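You operate a simulated robot arm through the tools that you are given. There is no shell and no other tool.

You run a simulated robot arm. Do the job below in one go: nothing can be reset, and whatever is moved stays where it is left.

Task
Move both clips from the black panel to the orange one, then put the black panel in the grey drawer.
Fine: clips on its top edge; wind the vice fully open; shut the drawer. Set down upright: black panel.
Where things are to end (x, y in the base frame): black panel within 0.06 m of [0.67, 0.72].

Only the result counts: the job must be done as asked and must still hold three seconds after the hand-in. Knocking over, shifting, dropping, spilling or breaking anything else fails it.

Robot
A 7-joint arm with a fingered hand, fixed in place. Base frame: the origin is on the floor under the middle of its stand, x ahead of it, y to its left, z up. Lengths are in m, angles in rad, forces in N, time in s.
It reaches about 1.164 m from its shoulder. Its first joint turns from -2.897 to 2.897 rad. Payload 4.7 kg.
The TCP is the grasp point between the finger pads, 0.036 m short of the fingertips. In the tool frame z runs along the fingers and y along their closing line. The gripper opens to 0.12 m; its body begins 0.042 m behind the TCP. The gripper is a hand of 5 fingers: y runs from the thumb to the fingers, the wrist lies at [-0.018, -0.122, -0.21] in the tool frame, and closing takes about 1.5 s.
Orientation is that of the tool frame in the base frame, as a unit quaternion [x, y, z, w]. With the fingers straight down and the wrist toward the robot, the tool's x, y and z point along [0, 1, 0], [1, 0, 0] and [0, 0, -1] of the base frame.

Tools
- The arm moves only by the tool move_arm. Its argument "rows" is a list of rows, each an object of numbers (a shift or turn left out is 0, a gripper value left out holds the last): "fingers": the finger opening in m, from 0 to 0.12; "x", "y", "z": the shift along the tool's x, y, z in units of 20 mm (1.0 is 20 mm); "ax", "ay", "az": the turn, a rotation vector about the tool's x, y, z in units of 8 degrees (1.0 is 8 degrees). In form: [{"fingers": .., "x": .., "y": .., "z": .., "ax": .., "ay": .., "az": ..}, ...]. A call has 1 to 20 rows; each row shifts and turns the commanded pose from where the row before left it, along the tool's axes as they then stand. A call with a number of a shift or a turn outside -1 to 1 is refused whole. Rows are played at 5 a second. More than 0.05 m and 0.15 rad between two rows, or a gripper value outside its range, and nothing of the call is played. Where a pose cannot be reached the arm comes as near as it can. A force on the tool above 90 N (or 10 N above the force at the start of the call, whichever is more), or a blocked arm, ends the call early, and 0.2 s more pass. Each finger travels about 0.045 m/s and halts on what it meets, pressing with about 31 N; the grip force reading is that of the motor and also rises with nothing between the fingers. The clock runs only during rows and for 0.2 s after the last one: add rows that do not move to give the fingers time. The reply holds the time, the measured pose of the TCP, the force on the tool along the base axes, the opening and the grip force, in the units named above and with some noise, with the torque about the TCP (base axes, N m) and any sound that the robot's microphone picked up.
- Cameras (640 x 400 px; columns grow to the right, rows downward): "scene" is fixed at [0.0487, 0.6517, 1.4011]; the picture's right is [-0.16, -0.99, 0.00], its down [-0.77, 0.13, -0.62] and it looks along [0.61, -0.10, -0.78] (base axes); focal length 258 px, centre (320, 200). "wrist" rides on the gripper at [0.072, -0.091, -0.143] in the tool frame; the picture's right is [-0.80, 0.28, -0.53], its down [-0.53, -0.73, 0.42] and it looks along [-0.27, 0.62, 0.74] (tool axes); focal length 234 px, centre (320, 200). There is no depth. A picture from a camera that has moved, and an enlarged one, comes with that camera's place and axes in the base frame and with its lens.
- snapshot(camera): a new picture of that camera. It takes no simulated time.
- grasp_type(shape): the hand has 5 fingers and takes this shape, open, in about a second: jaw (thumb against the fingers, like two jaws); tri (thumb and two fingers); tip (a fingertip pinch); poke (one finger out to press); point (the index stretched); flat (the hand flat); cup (the hand cupped); fist (a fist). The gripper value then closes the fingers along that shape, each until it touches; the sizes above hold for jaw. It gives what a move gives, with no picture.
- inspect(camera, box): a new picture of the part [left, top, right, bottom] of that camera's present view, enlarged. It takes no simulated time.
- job_done(): hands the job in; it is judged then, once.

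Places have to be worked out from the pictures, the camera data and where the tool is seen. Open the gripper and draw the arm clear of the work before you hand the job in, unless the task says otherwise.

The tools are called after "Call:" as a command line: name --argument value ..., lists and objects as JSON in quotes. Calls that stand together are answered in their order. move_arm: Moves the arm, as the interface text tells. Its arguments: {"type":"object","properties":{"rows":{"type":"array"}},"required":["rows"]} The other tools are called the same way: grasp_type (shape) gives the hand a shape; snapshot (camera) takes a picture; inspect (camera, box) takes an enlarged picture of a part of a camera's view; job_done () hands the job in.

At the start:

```text
clock: 0.0
ee_pos: [0.4433, 0.4723, 1.1203]
tool_rot: [0.707, 0.707, 0.001, 0.0]
wrist_force: [0.6, 0.5, 0.1]
torque: [-0.01, 0.01, 0.01]
gripper_width: 0.1195
grip_force: 0.0
shape: jaw
```

scene: 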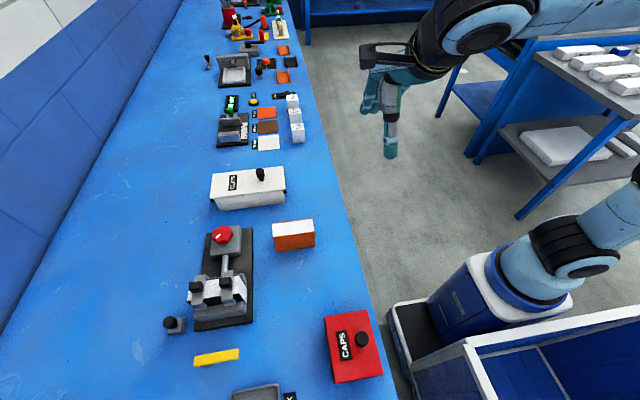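
wrist: 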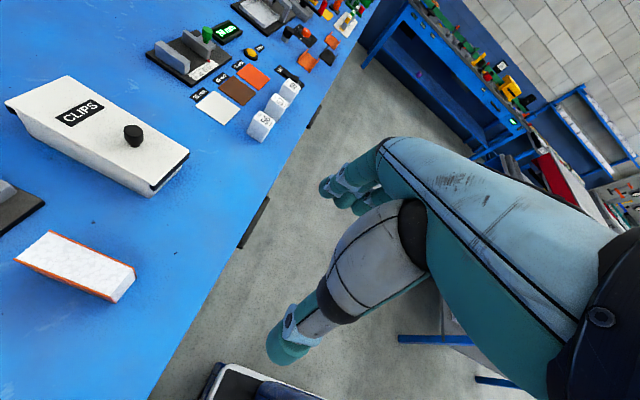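

The first picture shows a long bench with many items; I can't yet tell which are the panels, clips, vice and grey drawer. I'll enlarge parts of the scene view.

Call:
inspect --camera "scene" --box '[180, 0, 340, 100]'

Call:
inspect --camera "scene" --box '[180, 70, 340, 170]'

Call:
inspect --camera "scene" --box '[140, 200, 300, 300]'

Call:
inspect --camera "scene" --box '[140, 300, 400, 400]'

Call:
inspect --camera "scene" --box '[180, 150, 340, 250]'

```text
4.00 times, centred on (260, 50) of scene
camera zoom: at [0.0487, 0.6517, 1.4011], right [-0.16, -0.99, 0.0], down [-0.77, 0.13, -0.62], along [0.61, -0.1, -0.78], focal length 1033 px, centre (560, 800)
```

zoom: 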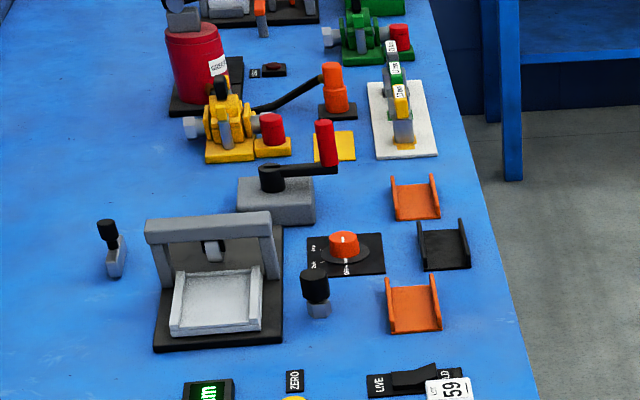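

```text
4.00 times, centred on (260, 120) of scene
camera zoom: at [0.0487, 0.6517, 1.4011], right [-0.16, -0.99, 0.0], down [-0.77, 0.13, -0.62], along [0.61, -0.1, -0.78], focal length 1033 px, centre (560, 520)
```

zoom: 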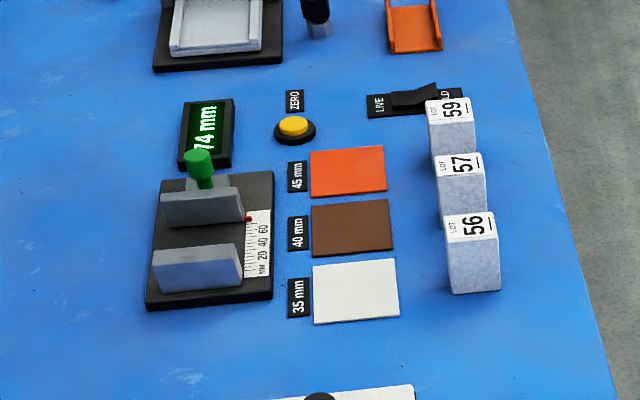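

```text
4.00 times, centred on (220, 250) of scene
camera zoom: at [0.0487, 0.6517, 1.4011], right [-0.16, -0.99, 0.0], down [-0.77, 0.13, -0.62], along [0.61, -0.1, -0.78], focal length 1033 px, centre (720, 0)
```

zoom: 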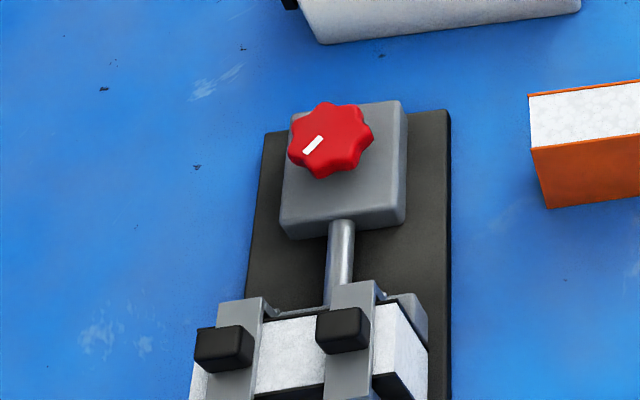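

```text
2.46 times, centred on (270, 350) of scene
camera zoom: at [0.0487, 0.6517, 1.4011], right [-0.16, -0.99, 0.0], down [-0.77, 0.13, -0.62], along [0.61, -0.1, -0.78], focal length 636 px, centre (443, -169)
```

zoom: 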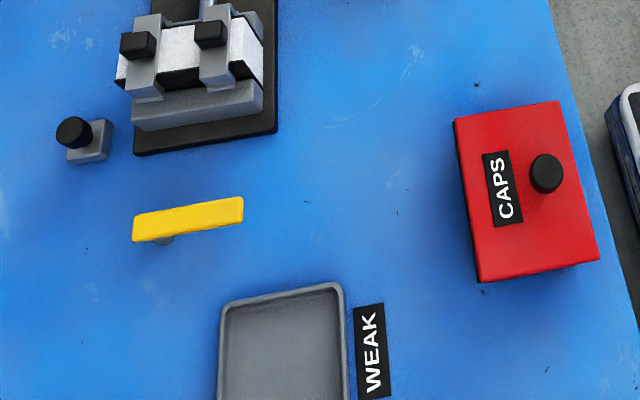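

```text
4.00 times, centred on (260, 200) of scene
camera zoom: at [0.0487, 0.6517, 1.4011], right [-0.16, -0.99, 0.0], down [-0.77, 0.13, -0.62], along [0.61, -0.1, -0.78], focal length 1033 px, centre (560, 200)
```

zoom: 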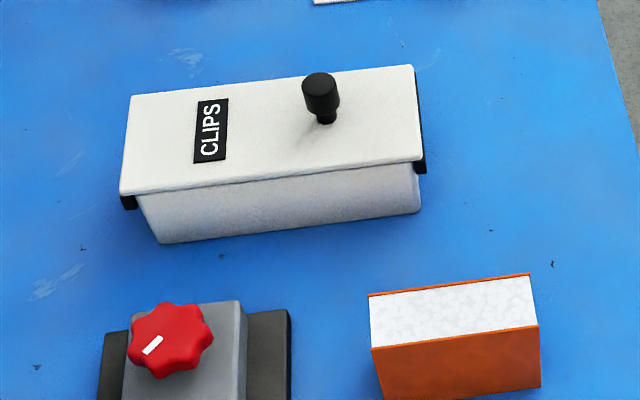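

The panel with black faces seems to be held in the red-knob vice with two grey clips, and an orange-faced panel stands nearby; the grey drawer isn't found yet. I'll enlarge the wrist picture and the remaining parts of the scene to look for it.

Call:
inspect --camera "wrist" --box '[0, 0, 320, 200]'

Call:
inspect --camera "wrist" --box '[0, 200, 320, 400]'

Call:
inspect --camera "wrist" --box '[320, 0, 640, 200]'

Call:
inspect --camera "scene" --box '[380, 0, 640, 162]'

Call:
inspect --camera "scene" --box '[380, 238, 640, 400]'

Call:
inspect --camera "scene" --box '[160, 265, 280, 340]'

Call:
inspect --camera "scene" --box '[0, 0, 260, 162]'

```text
2.00 times, centred on (160, 100) of wrist
camera zoom: at [0.3521, 0.5452, 1.2621], right [0.28, -0.8, 0.53], down [-0.73, -0.53, -0.42], along [0.62, -0.27, -0.74], focal length 468 px, centre (640, 400)
```

zoom: 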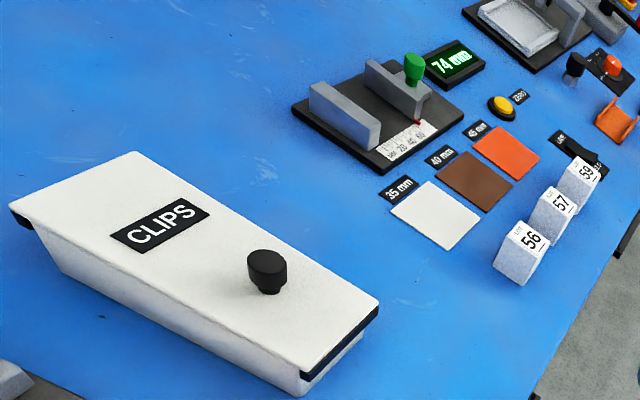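

```text
2.00 times, centred on (160, 300) of wrist
camera zoom: at [0.3521, 0.5452, 1.2621], right [0.28, -0.8, 0.53], down [-0.73, -0.53, -0.42], along [0.62, -0.27, -0.74], focal length 468 px, centre (640, 0)
```

zoom: 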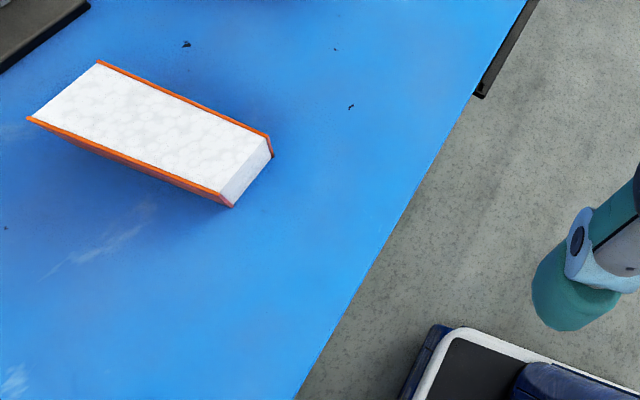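

```text
2.00 times, centred on (480, 100) of wrist
camera zoom: at [0.3521, 0.5452, 1.2621], right [0.28, -0.8, 0.53], down [-0.73, -0.53, -0.42], along [0.62, -0.27, -0.74], focal length 468 px, centre (0, 400)
```

zoom: 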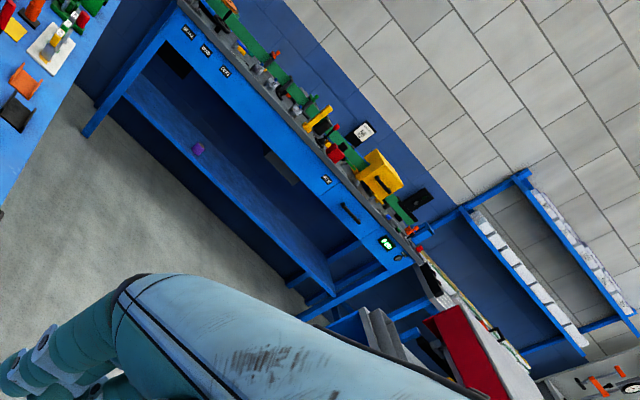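

```text
2.46 times, centred on (510, 81) of scene
camera zoom: at [0.0487, 0.6517, 1.4011], right [-0.16, -0.99, 0.0], down [-0.77, 0.13, -0.62], along [0.61, -0.1, -0.78], focal length 636 px, centre (-148, 493)
```

zoom: 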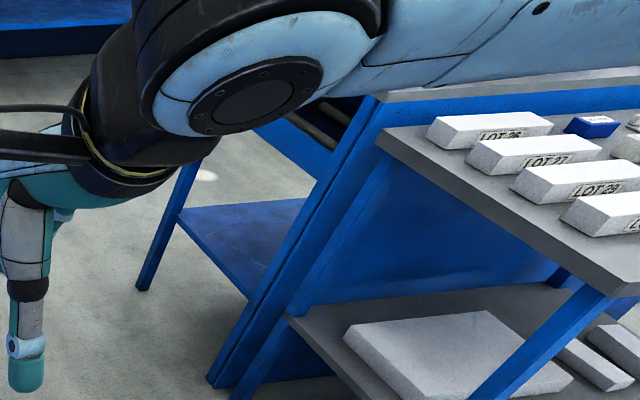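

```text
2.46 times, centred on (510, 319) of scene
camera zoom: at [0.0487, 0.6517, 1.4011], right [-0.16, -0.99, 0.0], down [-0.77, 0.13, -0.62], along [0.61, -0.1, -0.78], focal length 636 px, centre (-148, -93)
```

zoom: 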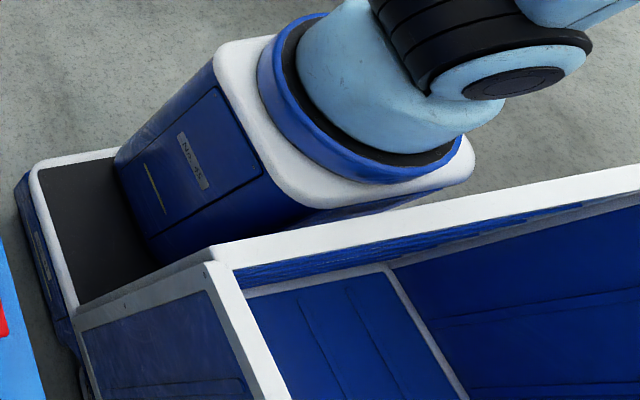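

```text
5.33 times, centred on (220, 302) of scene
camera zoom: at [0.0487, 0.6517, 1.4011], right [-0.16, -0.99, 0.0], down [-0.77, 0.13, -0.62], along [0.61, -0.1, -0.78], focal length 1378 px, centre (853, -347)
```

zoom: 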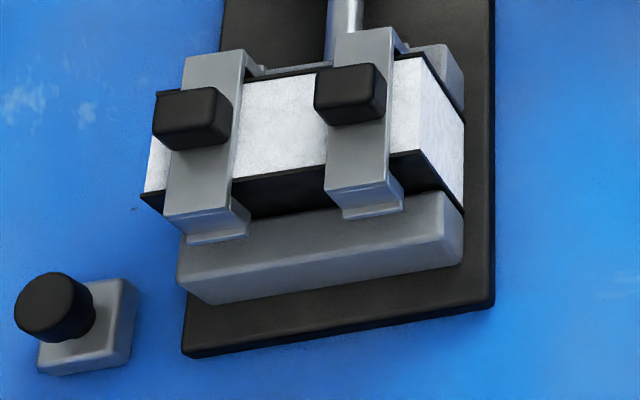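

```text
2.46 times, centred on (130, 81) of scene
camera zoom: at [0.0487, 0.6517, 1.4011], right [-0.16, -0.99, 0.0], down [-0.77, 0.13, -0.62], along [0.61, -0.1, -0.78], focal length 636 px, centre (788, 493)
```

zoom: 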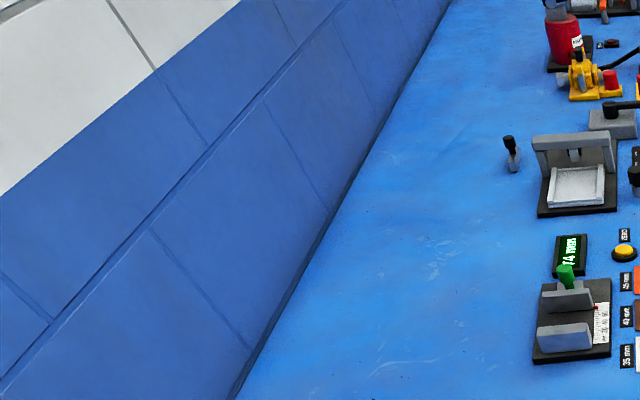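

I judge the bench top at z≈0.78 with its front edge at y≈0.5, the orange panel standing at about (0.39, 0.66) with its top at z≈0.863, and the vice with the black panel near (0.26, 0.83). The grey drawer is probably under the bench front, so I'll swing the hand round to face the bench and pull back to look at it.

Call:
move_arm --rows '[{"x": -1, "y": 0, "az": -0.9375}, {"x": -0.991, "y": -0.131, "az": -0.9375}, {"x": -0.966, "y": -0.259, "az": -0.9375}, {"x": -0.924, "y": -0.383, "az": -0.9375}, {"x": -0.866, "y": -0.5, "az": -0.9375}, {"x": -0.793, "y": -0.609, "az": -0.9375}, {"x": -0.707, "y": -0.707, "az": -0.9375}, {"x": -0.609, "y": -0.793, "az": -0.9375}, {"x": -0.5, "y": -0.866, "az": -0.9375}, {"x": -0.383, "y": -0.924, "az": -0.9375}, {"x": -0.259, "y": -0.966, "az": -0.9375}, {"x": -0.131, "y": -0.991, "az": -0.9375}]'

Call:
snapshot --camera "wrist"

Call:
snapshot --camera "scene"

```text
clock: 2.6
ee_pos: [0.445, 0.2316, 1.1199]
tool_rot: [-0.002, 1.0, 0.001, 0.001]
wrist_force: [1.0, 0.2, -0.5]
torque: [0.02, -0.03, -0.03]
gripper_width: 0.1199
grip_force: 0.1
shape: jaw
```

```text
taken
camera wrist: at [0.3725, 0.1411, 1.2629], right [0.8, 0.28, 0.53], down [0.53, -0.73, -0.43], along [0.26, 0.62, -0.74], focal length 234 px, centre (320, 200)
```

wrist: 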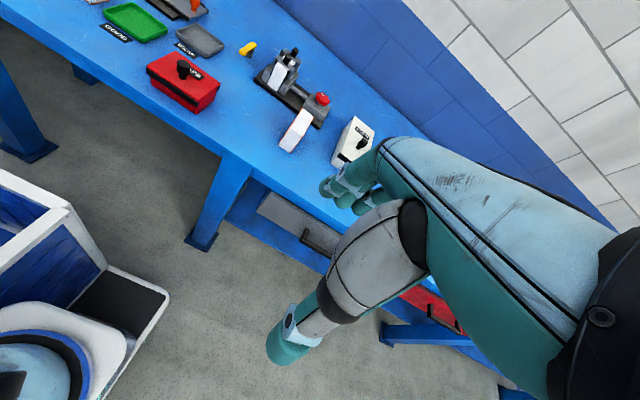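

```text
taken
```

scene: 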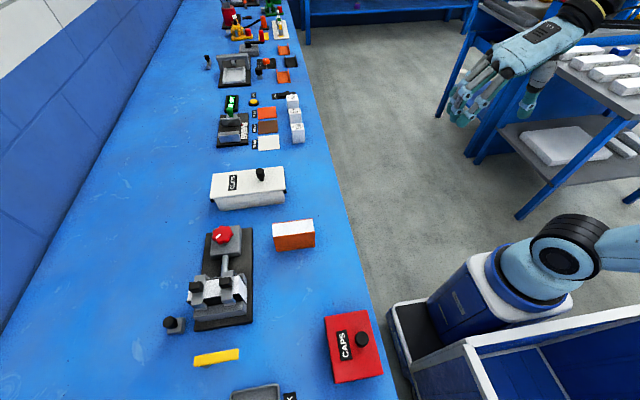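

A grey drawer front with a dark handle is visible under the bench, with a red one farther along. I'll enlarge both that and the vice.

Call:
inspect --camera "wrist" --box '[220, 160, 380, 260]'

Call:
inspect --camera "wrist" --box '[220, 30, 380, 130]'

Call:
inspect --camera "wrist" --box '[380, 260, 540, 360]'

Call:
inspect --camera "wrist" --box '[100, 0, 260, 100]'

```text
4.00 times, centred on (300, 210) of wrist
camera zoom: at [0.3725, 0.1411, 1.2629], right [0.8, 0.28, 0.53], down [0.53, -0.73, -0.43], along [0.26, 0.62, -0.74], focal length 937 px, centre (400, 160)
```

zoom: 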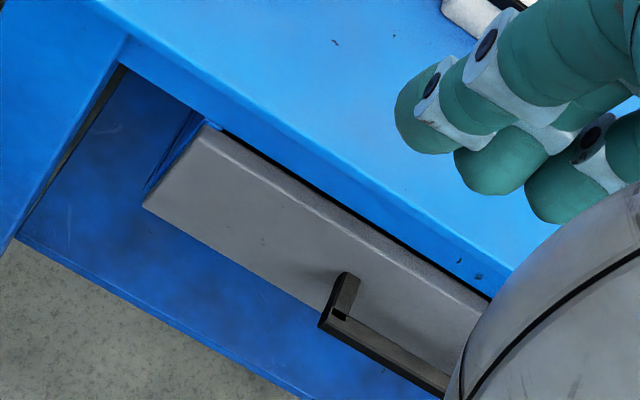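

```text
4.00 times, centred on (300, 80) of wrist
camera zoom: at [0.3725, 0.1411, 1.2629], right [0.8, 0.28, 0.53], down [0.53, -0.73, -0.43], along [0.26, 0.62, -0.74], focal length 937 px, centre (400, 680)
```

zoom: 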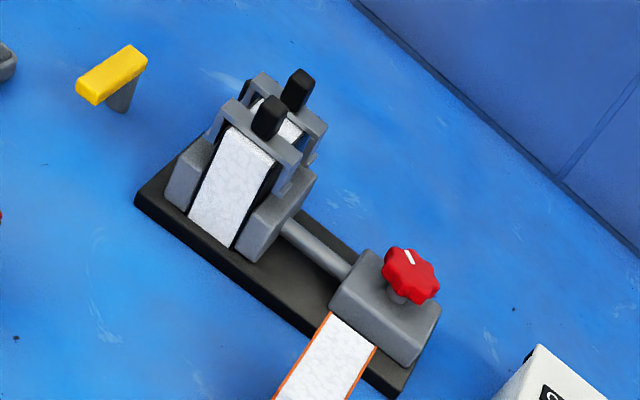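

```text
4.00 times, centred on (460, 310) of wrist
camera zoom: at [0.3725, 0.1411, 1.2629], right [0.8, 0.28, 0.53], down [0.53, -0.73, -0.43], along [0.26, 0.62, -0.74], focal length 937 px, centre (-240, -240)
```

zoom: 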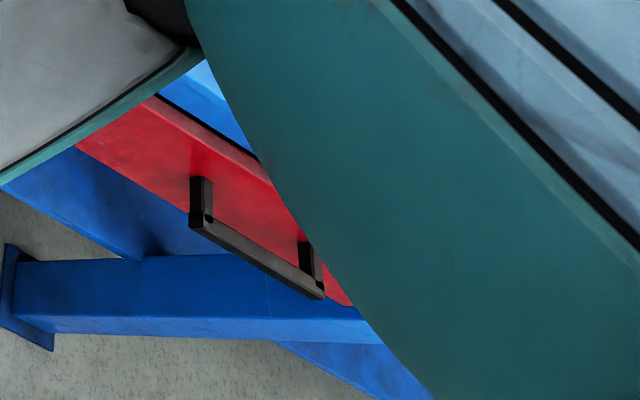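

```text
4.00 times, centred on (180, 50) of wrist
camera zoom: at [0.3725, 0.1411, 1.2629], right [0.8, 0.28, 0.53], down [0.53, -0.73, -0.43], along [0.26, 0.62, -0.74], focal length 937 px, centre (880, 800)
```

zoom: 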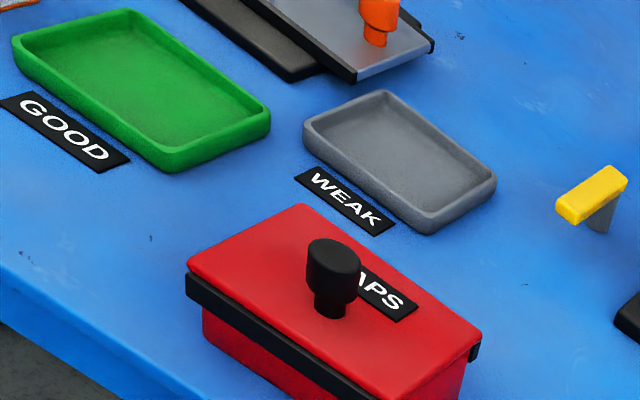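

The grey drawer's front lies at about x 0.42–0.8, z 0.61–0.75 with a dark bar handle; the clips each straddle the panel's top edge with a black tab on top. I'll bring the wrist camera nearer to the vice at a safe height for a precise look.

Call:
move_arm --rows '[{"x": 0.54, "y": 1, "z": 0.2}, {"x": 0.54, "y": 1, "z": 0.2}, {"x": 0.54, "y": 1, "z": 0.2}, {"x": 0.54, "y": 1, "z": 0.2}, {"x": 0.54, "y": 1, "z": 0.2}, {"x": 0.54, "y": 1, "z": 0.2}, {"x": 0.54, "y": 1, "z": 0.2}, {"x": 0.54, "y": 1, "z": 0.2}, {"x": 0.54, "y": 1, "z": 0.2}, {"x": 0.54, "y": 1, "z": 0.2}, {"x": 0.54, "y": 1, "z": 0.2}, {"x": 0.54, "y": 1, "z": 0.2}, {"x": 0.54, "y": 1, "z": 0.2}, {"x": 0.54, "y": 1, "z": 0.2}, {"x": 0.54, "y": 1, "z": 0.2}, {"x": 0.54, "y": 1, "z": 0.2}, {"x": 0.54, "y": 1, "z": 0.2}, {"x": 0.54, "y": 1, "z": 0.2}, {"x": 0.54, "y": 1, "z": 0.2}, {"x": 0.54, "y": 1, "z": 0.2}]'

Call:
snapshot --camera "wrist"

Call:
snapshot --camera "scene"

```text
clock: 6.8
ee_pos: [0.2272, 0.6323, 1.0406]
tool_rot: [-0.001, 1.0, 0.001, 0.0]
wrist_force: [-0.1, -0.3, 0.1]
torque: [0.0, 0.02, 0.01]
gripper_width: 0.1199
grip_force: 0.1
shape: jaw
```

```text
taken
camera wrist: at [0.1533, 0.5404, 1.1838], right [0.8, 0.28, 0.53], down [0.53, -0.73, -0.43], along [0.27, 0.62, -0.74], focal length 234 px, centre (320, 200)
```

wrist: 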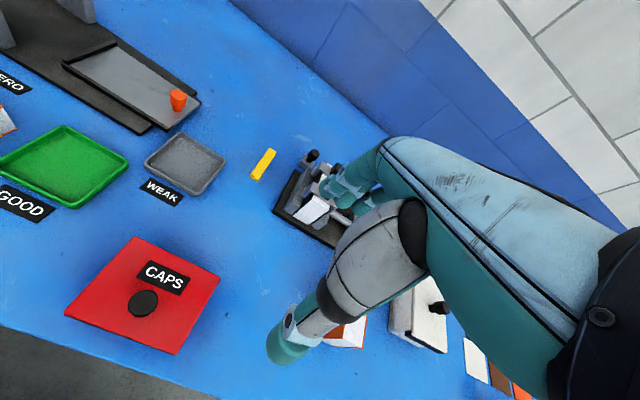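

```text
taken
```

scene: 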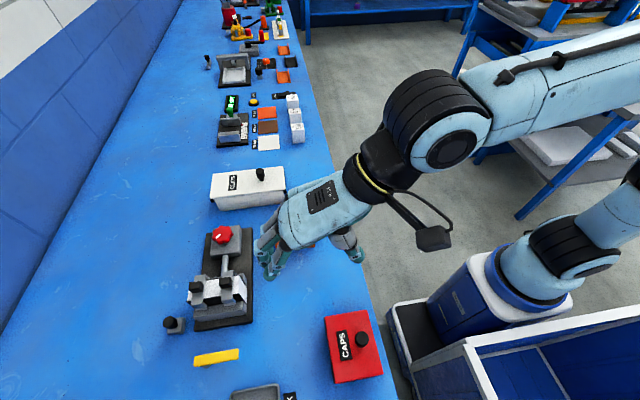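

The hand hides the vice from this pose. I'll move 0.15 m in +x so that the vice falls into the unobstructed left part of the wrist picture.

Call:
move_arm --rows '[{"x": -1}, {"x": -1}, {"x": -1}, {"x": -1}, {"x": -1}, {"x": -1}, {"x": -1}, {"x": -0.5}, {}]'

Call:
snapshot --camera "wrist"

Call:
inspect --camera "wrist" --box '[200, 80, 328, 160]'

Call:
inspect --camera "scene" --box '[160, 265, 280, 340]'

```text
clock: 8.8
ee_pos: [0.3776, 0.6318, 1.0381]
tool_rot: [0.0, 1.0, 0.0, -0.001]
wrist_force: [0.0, -0.2, -0.1]
torque: [0.01, 0.0, 0.0]
gripper_width: 0.1196
grip_force: 0.1
shape: jaw
```

```text
taken
camera wrist: at [0.3047, 0.5416, 1.1814], right [0.8, 0.28, 0.53], down [0.53, -0.73, -0.42], along [0.27, 0.62, -0.74], focal length 234 px, centre (320, 200)
```

wrist: 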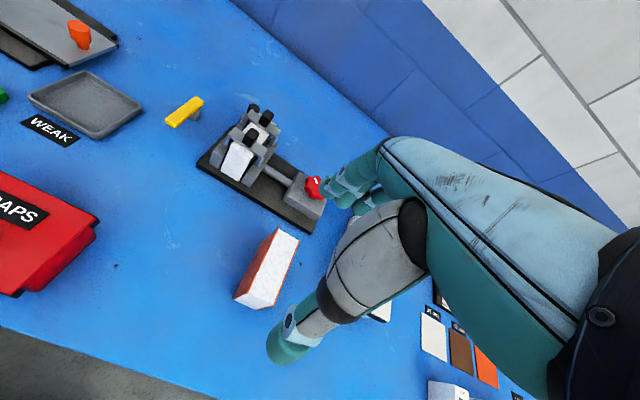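

```text
5.00 times, centred on (264, 120) of wrist
camera zoom: at [0.3047, 0.5416, 1.1814], right [0.8, 0.28, 0.53], down [0.53, -0.73, -0.42], along [0.27, 0.62, -0.74], focal length 1171 px, centre (600, 600)
```

zoom: 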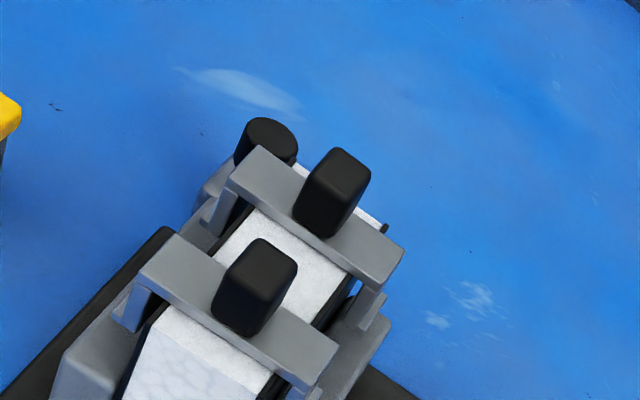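

```text
5.33 times, centred on (220, 302) of scene
camera zoom: at [0.0487, 0.6517, 1.4011], right [-0.16, -0.99, 0.0], down [-0.77, 0.13, -0.62], along [0.61, -0.1, -0.78], focal length 1378 px, centre (853, -347)
```

zoom: 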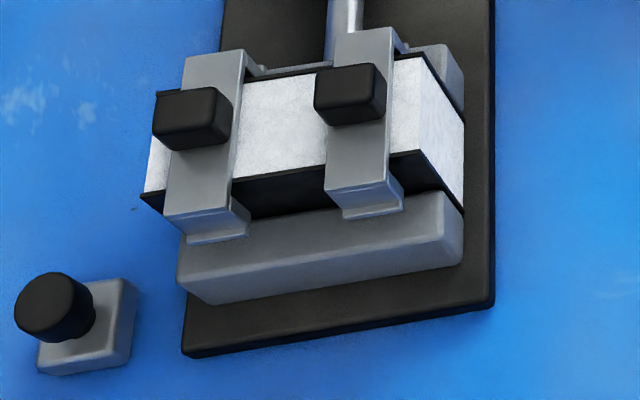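

Triangulating: the near clip's tab top is at about (0.264, 0.806, 0.909) and the far one at (0.263, 0.862, 0.909), each tab roughly 12 mm in x and 22 mm in y. I'll try the "tip" shape here, well above everything, to see how the fingers lie.

Call:
grasp_type --shape "tip"

Call:
snapshot --camera "wrist"

Call:
inspect --camera "scene" --box '[230, 120, 390, 220]'

```text
clock: 9.7
ee_pos: [0.3771, 0.6319, 1.0394]
tool_rot: [-0.001, 1.0, -0.001, 0.0]
wrist_force: [0.1, 0.0, -0.1]
torque: [0.0, 0.02, -0.01]
gripper_width: 0.1199
grip_force: 0.0
shape: tip
```

```text
taken
camera wrist: at [0.3045, 0.5415, 1.1814], right [0.8, 0.28, 0.53], down [0.53, -0.73, -0.42], along [0.27, 0.62, -0.74], focal length 234 px, centre (320, 200)
```

wrist: 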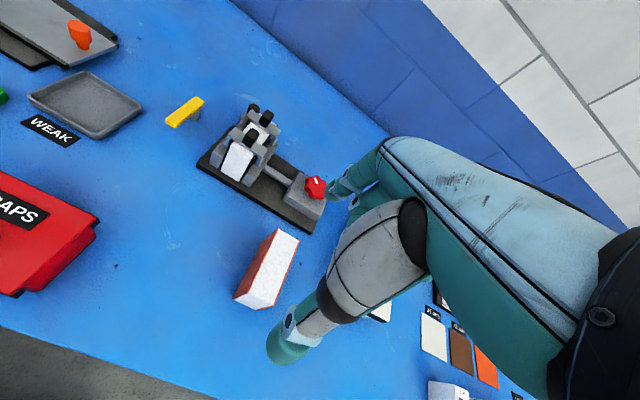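

```text
4.00 times, centred on (310, 170) of scene
camera zoom: at [0.0487, 0.6517, 1.4011], right [-0.16, -0.99, 0.0], down [-0.77, 0.13, -0.62], along [0.61, -0.1, -0.78], focal length 1033 px, centre (360, 320)
```

zoom: 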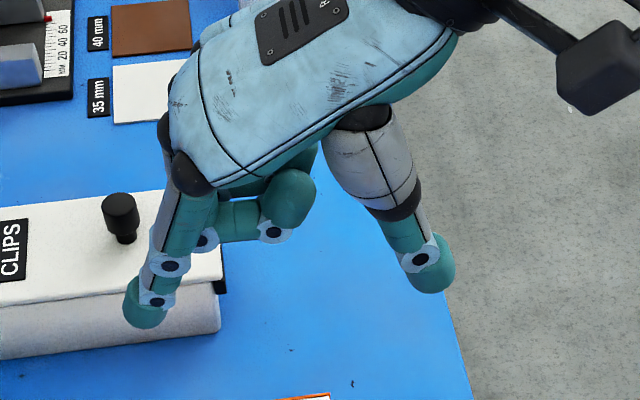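

In "tip" only the index finger and the thumb stick out, the other three curl away. I'll close it in the air to see exactly where the pinch point is.

Call:
move_arm --rows '[{"fingers": 0.0}, {}, {}, {}, {}, {}, {}, {}, {}, {}]'

Call:
snapshot --camera "wrist"

Call:
inspect --camera "scene" --box '[230, 120, 390, 220]'

Call:
inspect --camera "wrist" --box '[220, 140, 380, 240]'

```text
clock: 11.9
ee_pos: [0.3769, 0.6328, 1.0385]
tool_rot: [-0.001, 1.0, 0.001, 0.0]
wrist_force: [0.1, -0.4, -0.2]
torque: [0.02, 0.02, 0.02]
gripper_width: 0.0001
grip_force: 30.7
shape: tip
```

```text
taken
camera wrist: at [0.3045, 0.5416, 1.1814], right [0.8, 0.28, 0.53], down [0.53, -0.73, -0.42], along [0.27, 0.62, -0.74], focal length 234 px, centre (320, 200)
```

wrist: 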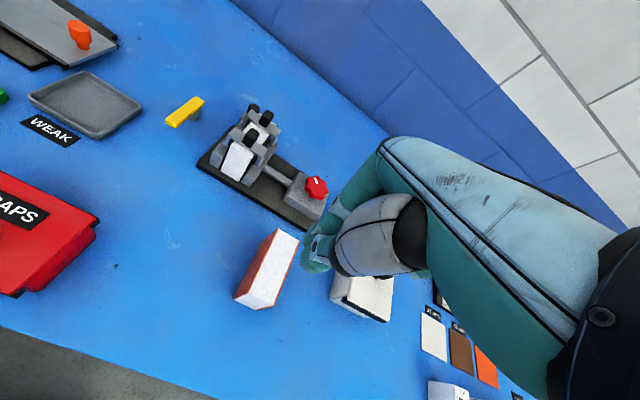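

```text
4.00 times, centred on (310, 170) of scene
camera zoom: at [0.0487, 0.6517, 1.4011], right [-0.16, -0.99, 0.0], down [-0.77, 0.13, -0.62], along [0.61, -0.1, -0.78], focal length 1033 px, centre (360, 320)
```

zoom: 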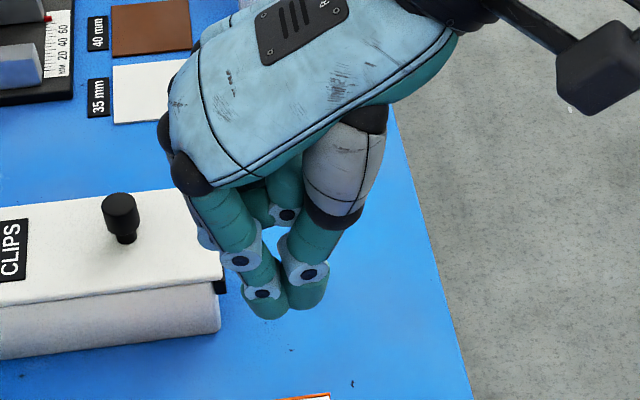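

```text
4.00 times, centred on (300, 190) of wrist
camera zoom: at [0.3045, 0.5416, 1.1814], right [0.8, 0.28, 0.53], down [0.53, -0.73, -0.42], along [0.27, 0.62, -0.74], focal length 937 px, centre (400, 240)
```

zoom: 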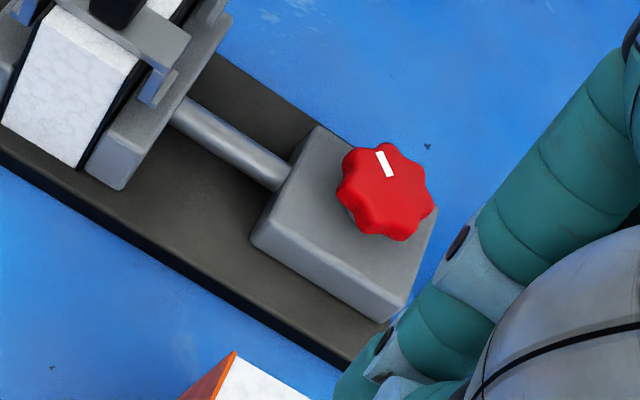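

The pinch closes right at the TCP, with tips 36 mm below it. The tabs are thin along x, so I'll turn the hand so that it closes along x (tool y toward +x), staying at this height, with the fingers partly open.

Call:
move_arm --rows '[{"fingers": 0.06, "az": 0.9375}, {"az": 0.9375}, {"az": 0.9375}, {"az": 0.9375}, {"az": 0.9375}, {"az": 0.9375}, {"az": 0.9375}, {"az": 0.9375}, {"az": 0.9375}, {"az": 0.9375}, {"az": 0.9375}, {"az": 0.9375}, {}]'

Call:
snapshot --camera "wrist"

Call:
snapshot --camera "scene"

```text
clock: 14.7
ee_pos: [0.3781, 0.6322, 1.0392]
tool_rot: [0.707, 0.707, 0.0, 0.001]
wrist_force: [0.2, 0.4, 0.2]
torque: [0.04, -0.01, -0.04]
gripper_width: 0.0595
grip_force: 0.1
shape: tip
```

```text
taken
camera wrist: at [0.2858, 0.7054, 1.181], right [0.28, -0.8, 0.53], down [-0.73, -0.53, -0.42], along [0.62, -0.27, -0.74], focal length 234 px, centre (320, 200)
```

wrist: 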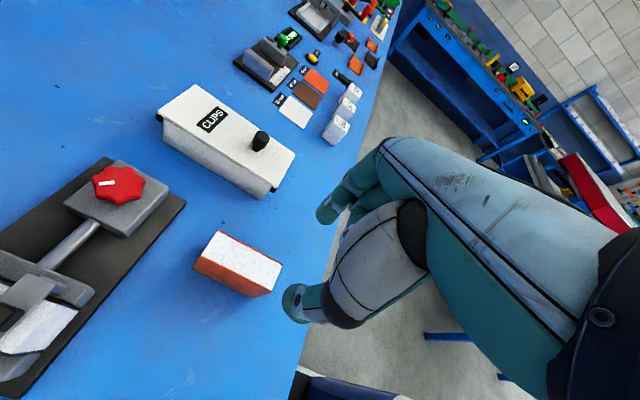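

```text
taken
```

scene: 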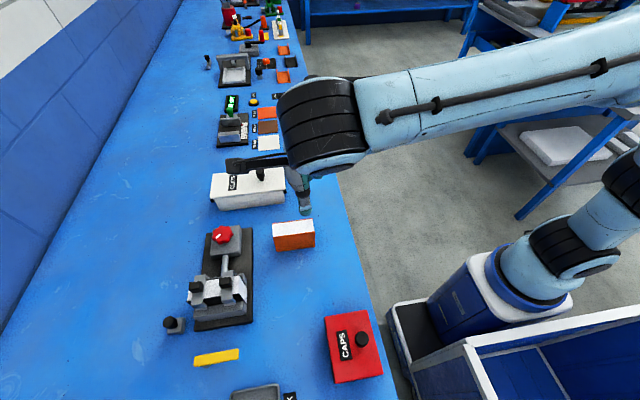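

The turn worked and the path is clear. I'll hover over the near clip's tab at about (0.264, 0.806), fingertips some 55 mm above it.

Call:
move_arm --rows '[{"x": 0.967, "y": -0.633, "z": 0.217}, {"x": 0.967, "y": -0.633, "z": 0.217}, {"x": 0.967, "y": -0.633, "z": 0.217}, {"x": 0.967, "y": -0.633, "z": 0.217}, {"x": 0.967, "y": -0.633, "z": 0.217}, {"x": 0.967, "y": -0.633, "z": 0.217}, {"x": 0.967, "y": -0.633, "z": 0.217}, {"x": 0.967, "y": -0.633, "z": 0.217}, {"x": 0.967, "y": -0.633, "z": 0.217}, {}, {}]'

Call:
snapshot --camera "wrist"

Call:
snapshot --camera "scene"

Call:
inspect --camera "wrist" --box '[220, 180, 380, 280]'

Call:
inspect --camera "scene" --box '[150, 240, 278, 320]'

```text
clock: 17.1
ee_pos: [0.2629, 0.8052, 1.0023]
tool_rot: [0.707, 0.707, 0.001, 0.0]
wrist_force: [0.5, 0.5, 0.5]
torque: [0.01, 0.01, -0.03]
gripper_width: 0.0595
grip_force: 0.0
shape: tip
```

```text
taken
camera wrist: at [0.1707, 0.8789, 1.1439], right [0.28, -0.8, 0.53], down [-0.73, -0.53, -0.42], along [0.62, -0.27, -0.74], focal length 234 px, centre (320, 200)
```

wrist: 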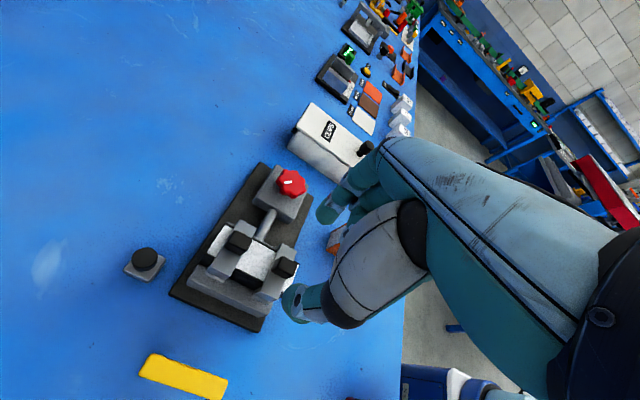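

```text
taken
```

scene: 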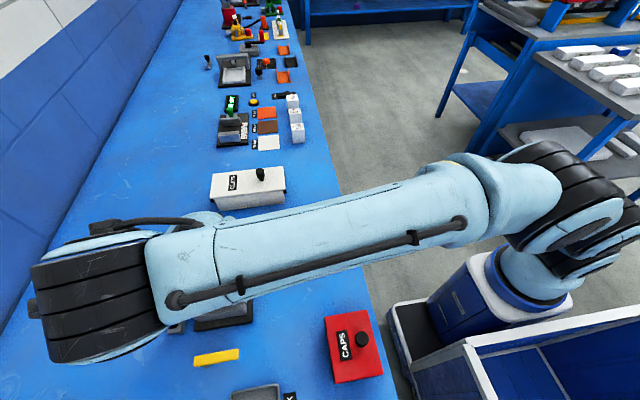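

```text
4.00 times, centred on (300, 230) of wrist
camera zoom: at [0.1707, 0.8789, 1.1439], right [0.28, -0.8, 0.53], down [-0.73, -0.53, -0.42], along [0.62, -0.27, -0.74], focal length 937 px, centre (400, 80)
```

zoom: 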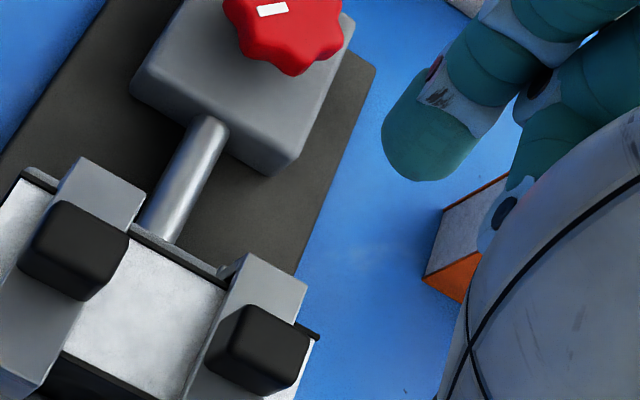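

```text
5.00 times, centred on (214, 280) of scene
camera zoom: at [0.0487, 0.6517, 1.4011], right [-0.16, -0.99, 0.0], down [-0.77, 0.13, -0.62], along [0.61, -0.1, -0.78], focal length 1292 px, centre (850, -200)
```

zoom: 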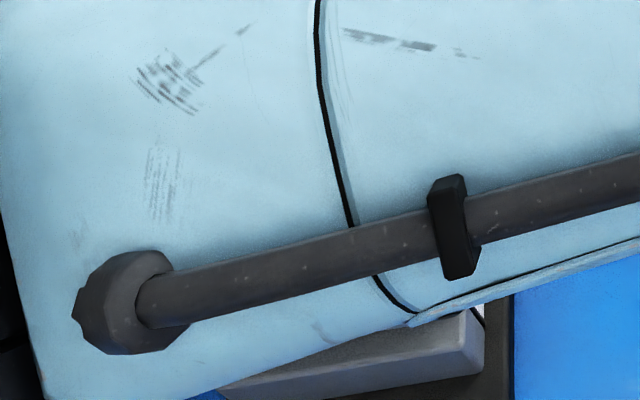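

The scene camera is now blocked by the arm, but the wrist camera shows both tabs well. I'll zoom closely on them to refine their positions against the previous view.

Call:
inspect --camera "wrist" --box '[200, 220, 312, 290]'

Call:
inspect --camera "wrist" --box '[250, 230, 330, 280]'

```text
5.71 times, centred on (256, 255) of wrist
camera zoom: at [0.1707, 0.8789, 1.1439], right [0.28, -0.8, 0.53], down [-0.73, -0.53, -0.42], along [0.62, -0.27, -0.74], focal length 1338 px, centre (686, -114)
```

zoom: 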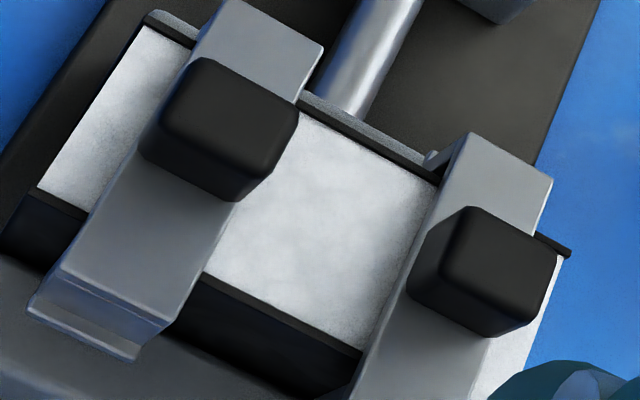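

```text
8.00 times, centred on (290, 255) of wrist
camera zoom: at [0.1707, 0.8789, 1.1439], right [0.28, -0.8, 0.53], down [-0.73, -0.53, -0.42], along [0.62, -0.27, -0.74], focal length 1873 px, centre (560, -240)
```

zoom: 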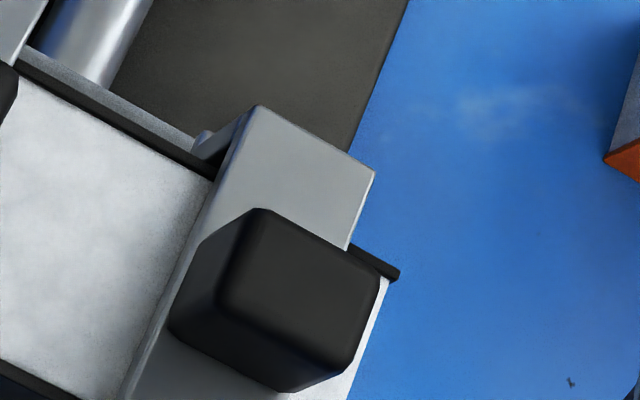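

From two views I put the near tab's centre at (0.265, 0.802) with its top at z≈0.912, and the far tab at (0.264, 0.858); the clip straps span x 0.234–0.295 on a 40 mm panel. I'll descend until the fingertips are just above the tab and check the alignment.

Call:
move_arm --rows '[{"x": -0.05, "y": 0.04, "z": 0.8}, {"x": -0.05, "y": 0.03, "z": 0.8}, {"x": -0.05, "y": 0.03, "z": 0.7}, {}]'

Call:
snapshot --camera "wrist"

Call:
inspect --camera "wrist" --box '[240, 180, 400, 320]'

Call:
snapshot --camera "scene"

```text
clock: 18.1
ee_pos: [0.2641, 0.8031, 0.9549]
tool_rot: [0.707, 0.707, 0.0, 0.0]
wrist_force: [-0.3, 0.2, -0.9]
torque: [-0.04, -0.02, 0.01]
gripper_width: 0.0597
grip_force: 0.0
shape: tip
```

```text
taken
camera wrist: at [0.1732, 0.8767, 1.0974], right [0.28, -0.8, 0.53], down [-0.73, -0.53, -0.42], along [0.62, -0.27, -0.74], focal length 234 px, centre (320, 200)
```

wrist: 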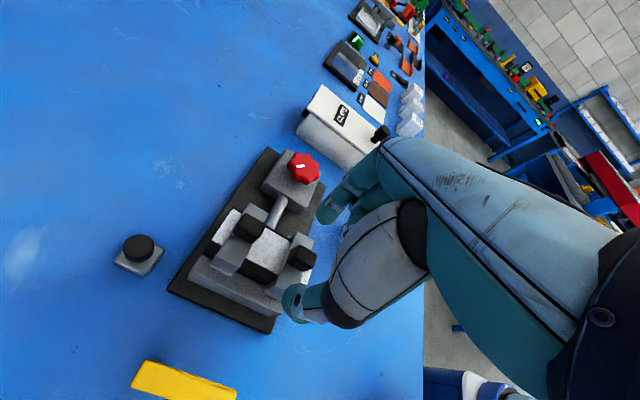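

```text
2.86 times, centred on (320, 250) of wrist
camera zoom: at [0.1732, 0.8767, 1.0974], right [0.28, -0.8, 0.53], down [-0.73, -0.53, -0.42], along [0.62, -0.27, -0.74], focal length 669 px, centre (320, 57)
```

zoom: 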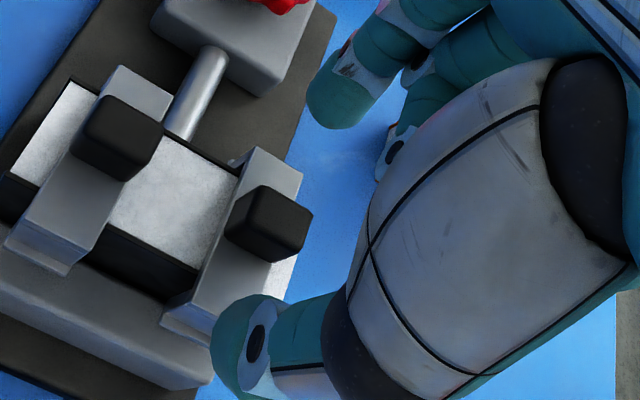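

```text
taken
```

scene: 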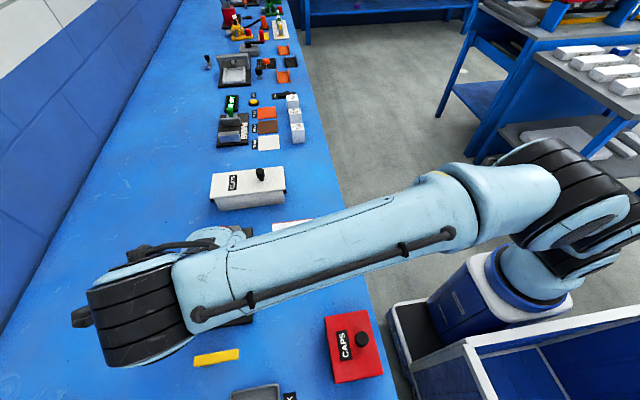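

Thumb and index straddle the tab evenly (midpoint x≈0.264, y≈0.804, tab at about the same). I'll lower 22 mm so the tips sit beside the tab and then close.

Call:
move_arm --rows '[{"z": 0.55, "y": 0.04}, {"z": 0.55}, {}, {"fingers": 0.0}, {}, {}, {}, {}, {}, {}]'

Call:
inspect --camera "wrist" --box '[240, 180, 400, 320]'

```text
clock: 20.3
ee_pos: [0.2663, 0.8022, 0.93]
tool_rot: [0.706, 0.708, 0.001, 0.0]
wrist_force: [-2.9, -0.2, 2.5]
torque: [0.01, 0.12, 0.01]
gripper_width: 0.0204
grip_force: 31.0
shape: tip
```

```text
2.86 times, centred on (320, 250) of wrist
camera zoom: at [0.1733, 0.8757, 1.0733], right [0.28, -0.8, 0.53], down [-0.73, -0.53, -0.42], along [0.62, -0.27, -0.74], focal length 669 px, centre (320, 57)
```

zoom: 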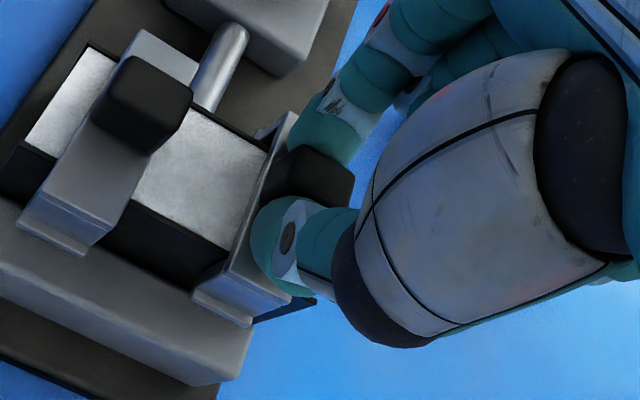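

The tab is held (opening 20 mm, 31 N). I'll lift slowly straight up and watch the force.

Call:
move_arm --rows '[{"z": -0.3}, {"z": -0.3}, {"z": -0.4}, {"z": -0.5}, {"z": -0.5}, {"z": -0.5}, {"z": -0.5}, {}]'

Call:
snapshot --camera "wrist"

Call:
inspect --camera "wrist" --box '[240, 180, 400, 320]'

```text
clock: 22.1
ee_pos: [0.2663, 0.8016, 0.9909]
tool_rot: [0.707, 0.707, -0.001, 0.001]
wrist_force: [0.0, 0.8, -1.1]
torque: [-0.01, 0.06, -0.03]
gripper_width: 0.0202
grip_force: 30.8
shape: tip
```

```text
taken
camera wrist: at [0.1739, 0.8761, 1.1339], right [0.28, -0.8, 0.53], down [-0.73, -0.53, -0.42], along [0.62, -0.27, -0.74], focal length 234 px, centre (320, 200)
```

wrist: 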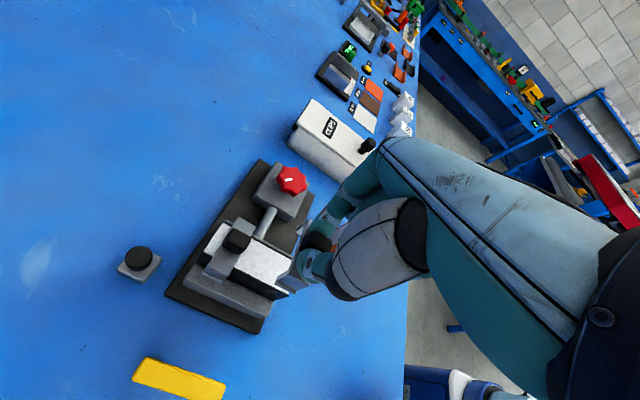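

```text
2.86 times, centred on (320, 250) of wrist
camera zoom: at [0.1739, 0.8761, 1.1339], right [0.28, -0.8, 0.53], down [-0.73, -0.53, -0.42], along [0.62, -0.27, -0.74], focal length 669 px, centre (320, 57)
```

zoom: 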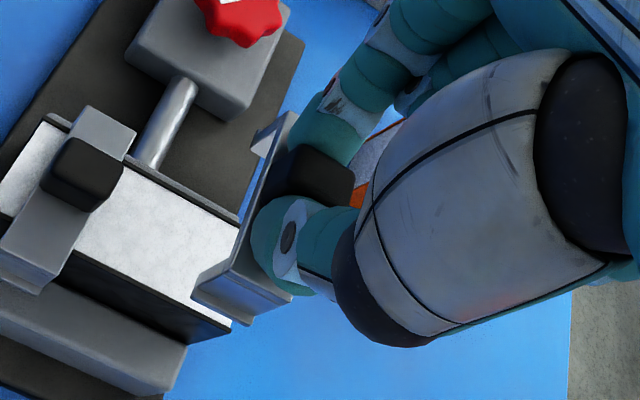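

The clip came off cleanly and is held. I'll raise it and carry it toward the orange panel, stopping where the wrist camera sees that panel well so I can measure it.

Call:
move_arm --rows '[{"z": -0.85}, {"z": -0.85}, {"z": -0.8}, {"x": -0.8875, "y": 0.775}, {"x": -0.8875, "y": 0.775}, {"x": -0.8875, "y": 0.775}, {"x": -0.8875, "y": 0.775}, {"x": -0.8875, "y": 0.775}, {"x": -0.8875, "y": 0.775}, {"x": -0.8875, "y": 0.775}, {"x": -0.8875, "y": 0.775}, {}, {}]'

Call:
snapshot --camera "wrist"

Call:
inspect --camera "wrist" --box '[200, 230, 312, 300]'

Call:
snapshot --camera "scene"

```text
clock: 24.9
ee_pos: [0.3918, 0.6595, 1.0423]
tool_rot: [0.707, 0.708, 0.001, 0.0]
wrist_force: [-0.4, -1.1, -1.2]
torque: [0.02, -0.04, 0.0]
gripper_width: 0.0201
grip_force: 30.9
shape: tip
```

```text
taken
camera wrist: at [0.2994, 0.7333, 1.1842], right [0.28, -0.8, 0.53], down [-0.73, -0.53, -0.42], along [0.62, -0.27, -0.74], focal length 234 px, centre (320, 200)
```

wrist: 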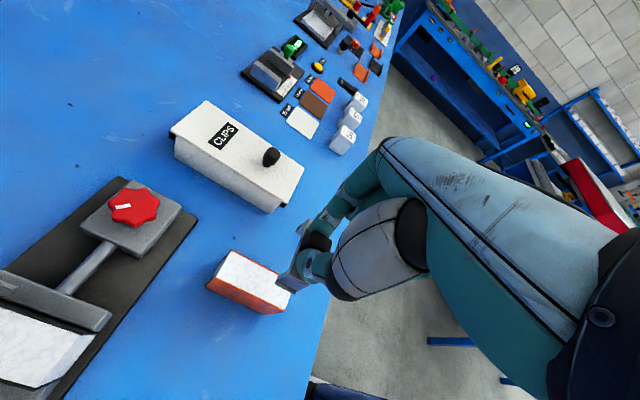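

```text
5.71 times, centred on (256, 265) of wrist
camera zoom: at [0.2994, 0.7333, 1.1842], right [0.28, -0.8, 0.53], down [-0.73, -0.53, -0.42], along [0.62, -0.27, -0.74], focal length 1338 px, centre (686, -171)
```

zoom: 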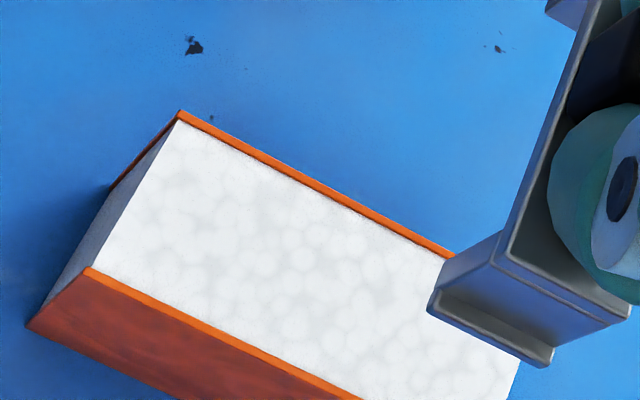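

```text
taken
```

scene: 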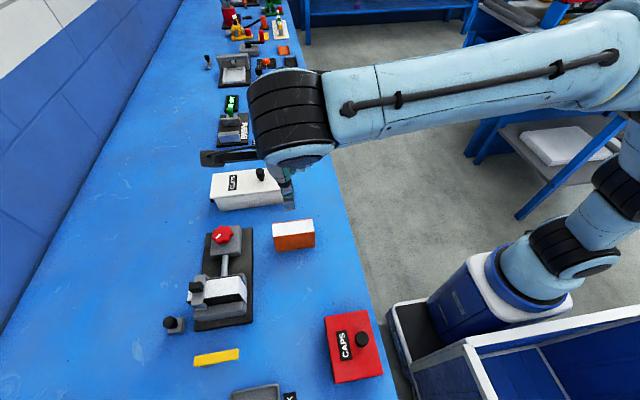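

The orange panel's top spans x≈0.373–0.412 (centre 0.3926) and its +y end is at y≈0.7085, so it runs y≈0.609–0.709 with its top near z 0.863. I'll bring the first clip over y=0.686, legs still above the edge, and check the alignment.

Call:
move_arm --rows '[{"x": 0.66, "y": 0.06}, {"x": 0.66, "y": 0.06}, {"z": 0.8}, {"z": 0.8}, {"z": 0.8}, {"z": 0.8}, {"z": 0.8}, {}]'

Call:
snapshot --camera "wrist"

Call:
inspect --camera "wrist" --box '[220, 210, 348, 290]'

Call:
inspect --camera "scene" --box '[230, 170, 350, 260]'

```text
clock: 26.7
ee_pos: [0.3926, 0.6868, 0.9602]
tool_rot: [0.707, 0.708, 0.0, 0.0]
wrist_force: [0.4, -0.4, -0.4]
torque: [0.0, -0.01, 0.0]
gripper_width: 0.0202
grip_force: 30.6
shape: tip
```

```text
taken
camera wrist: at [0.3006, 0.761, 1.1031], right [0.28, -0.8, 0.53], down [-0.73, -0.53, -0.42], along [0.62, -0.27, -0.74], focal length 234 px, centre (320, 200)
```

wrist: 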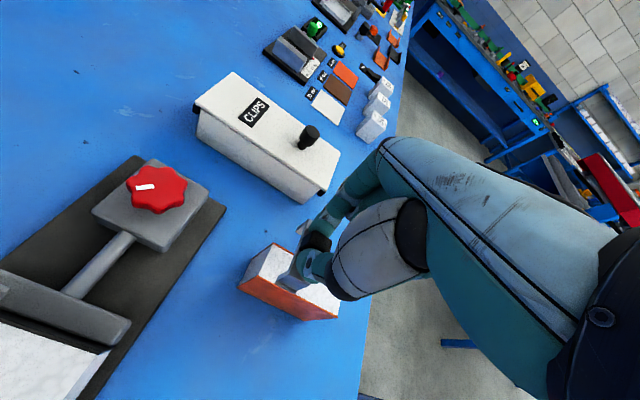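

```text
5.00 times, centred on (284, 250) of wrist
camera zoom: at [0.3006, 0.761, 1.1031], right [0.28, -0.8, 0.53], down [-0.73, -0.53, -0.42], along [0.62, -0.27, -0.74], focal length 1171 px, centre (500, -50)
```

zoom: 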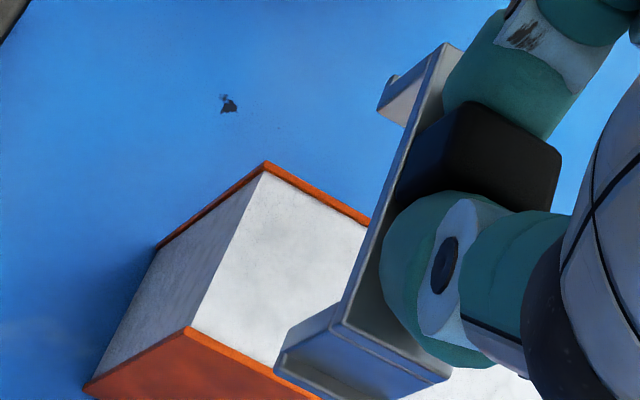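

```text
4.44 times, centred on (290, 215) of scene
camera zoom: at [0.0487, 0.6517, 1.4011], right [-0.16, -0.99, 0.0], down [-0.77, 0.13, -0.62], along [0.61, -0.1, -0.78], focal length 1148 px, centre (453, 133)
```

zoom: 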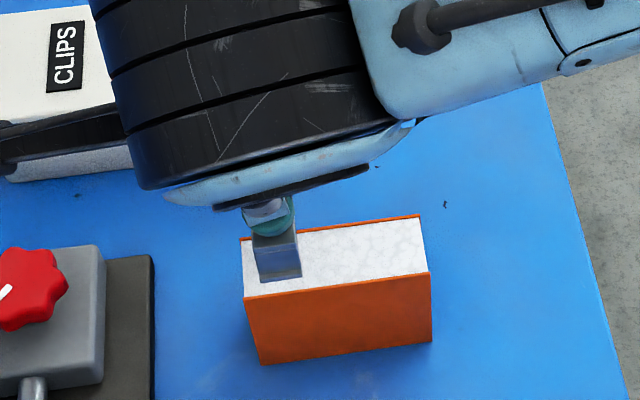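

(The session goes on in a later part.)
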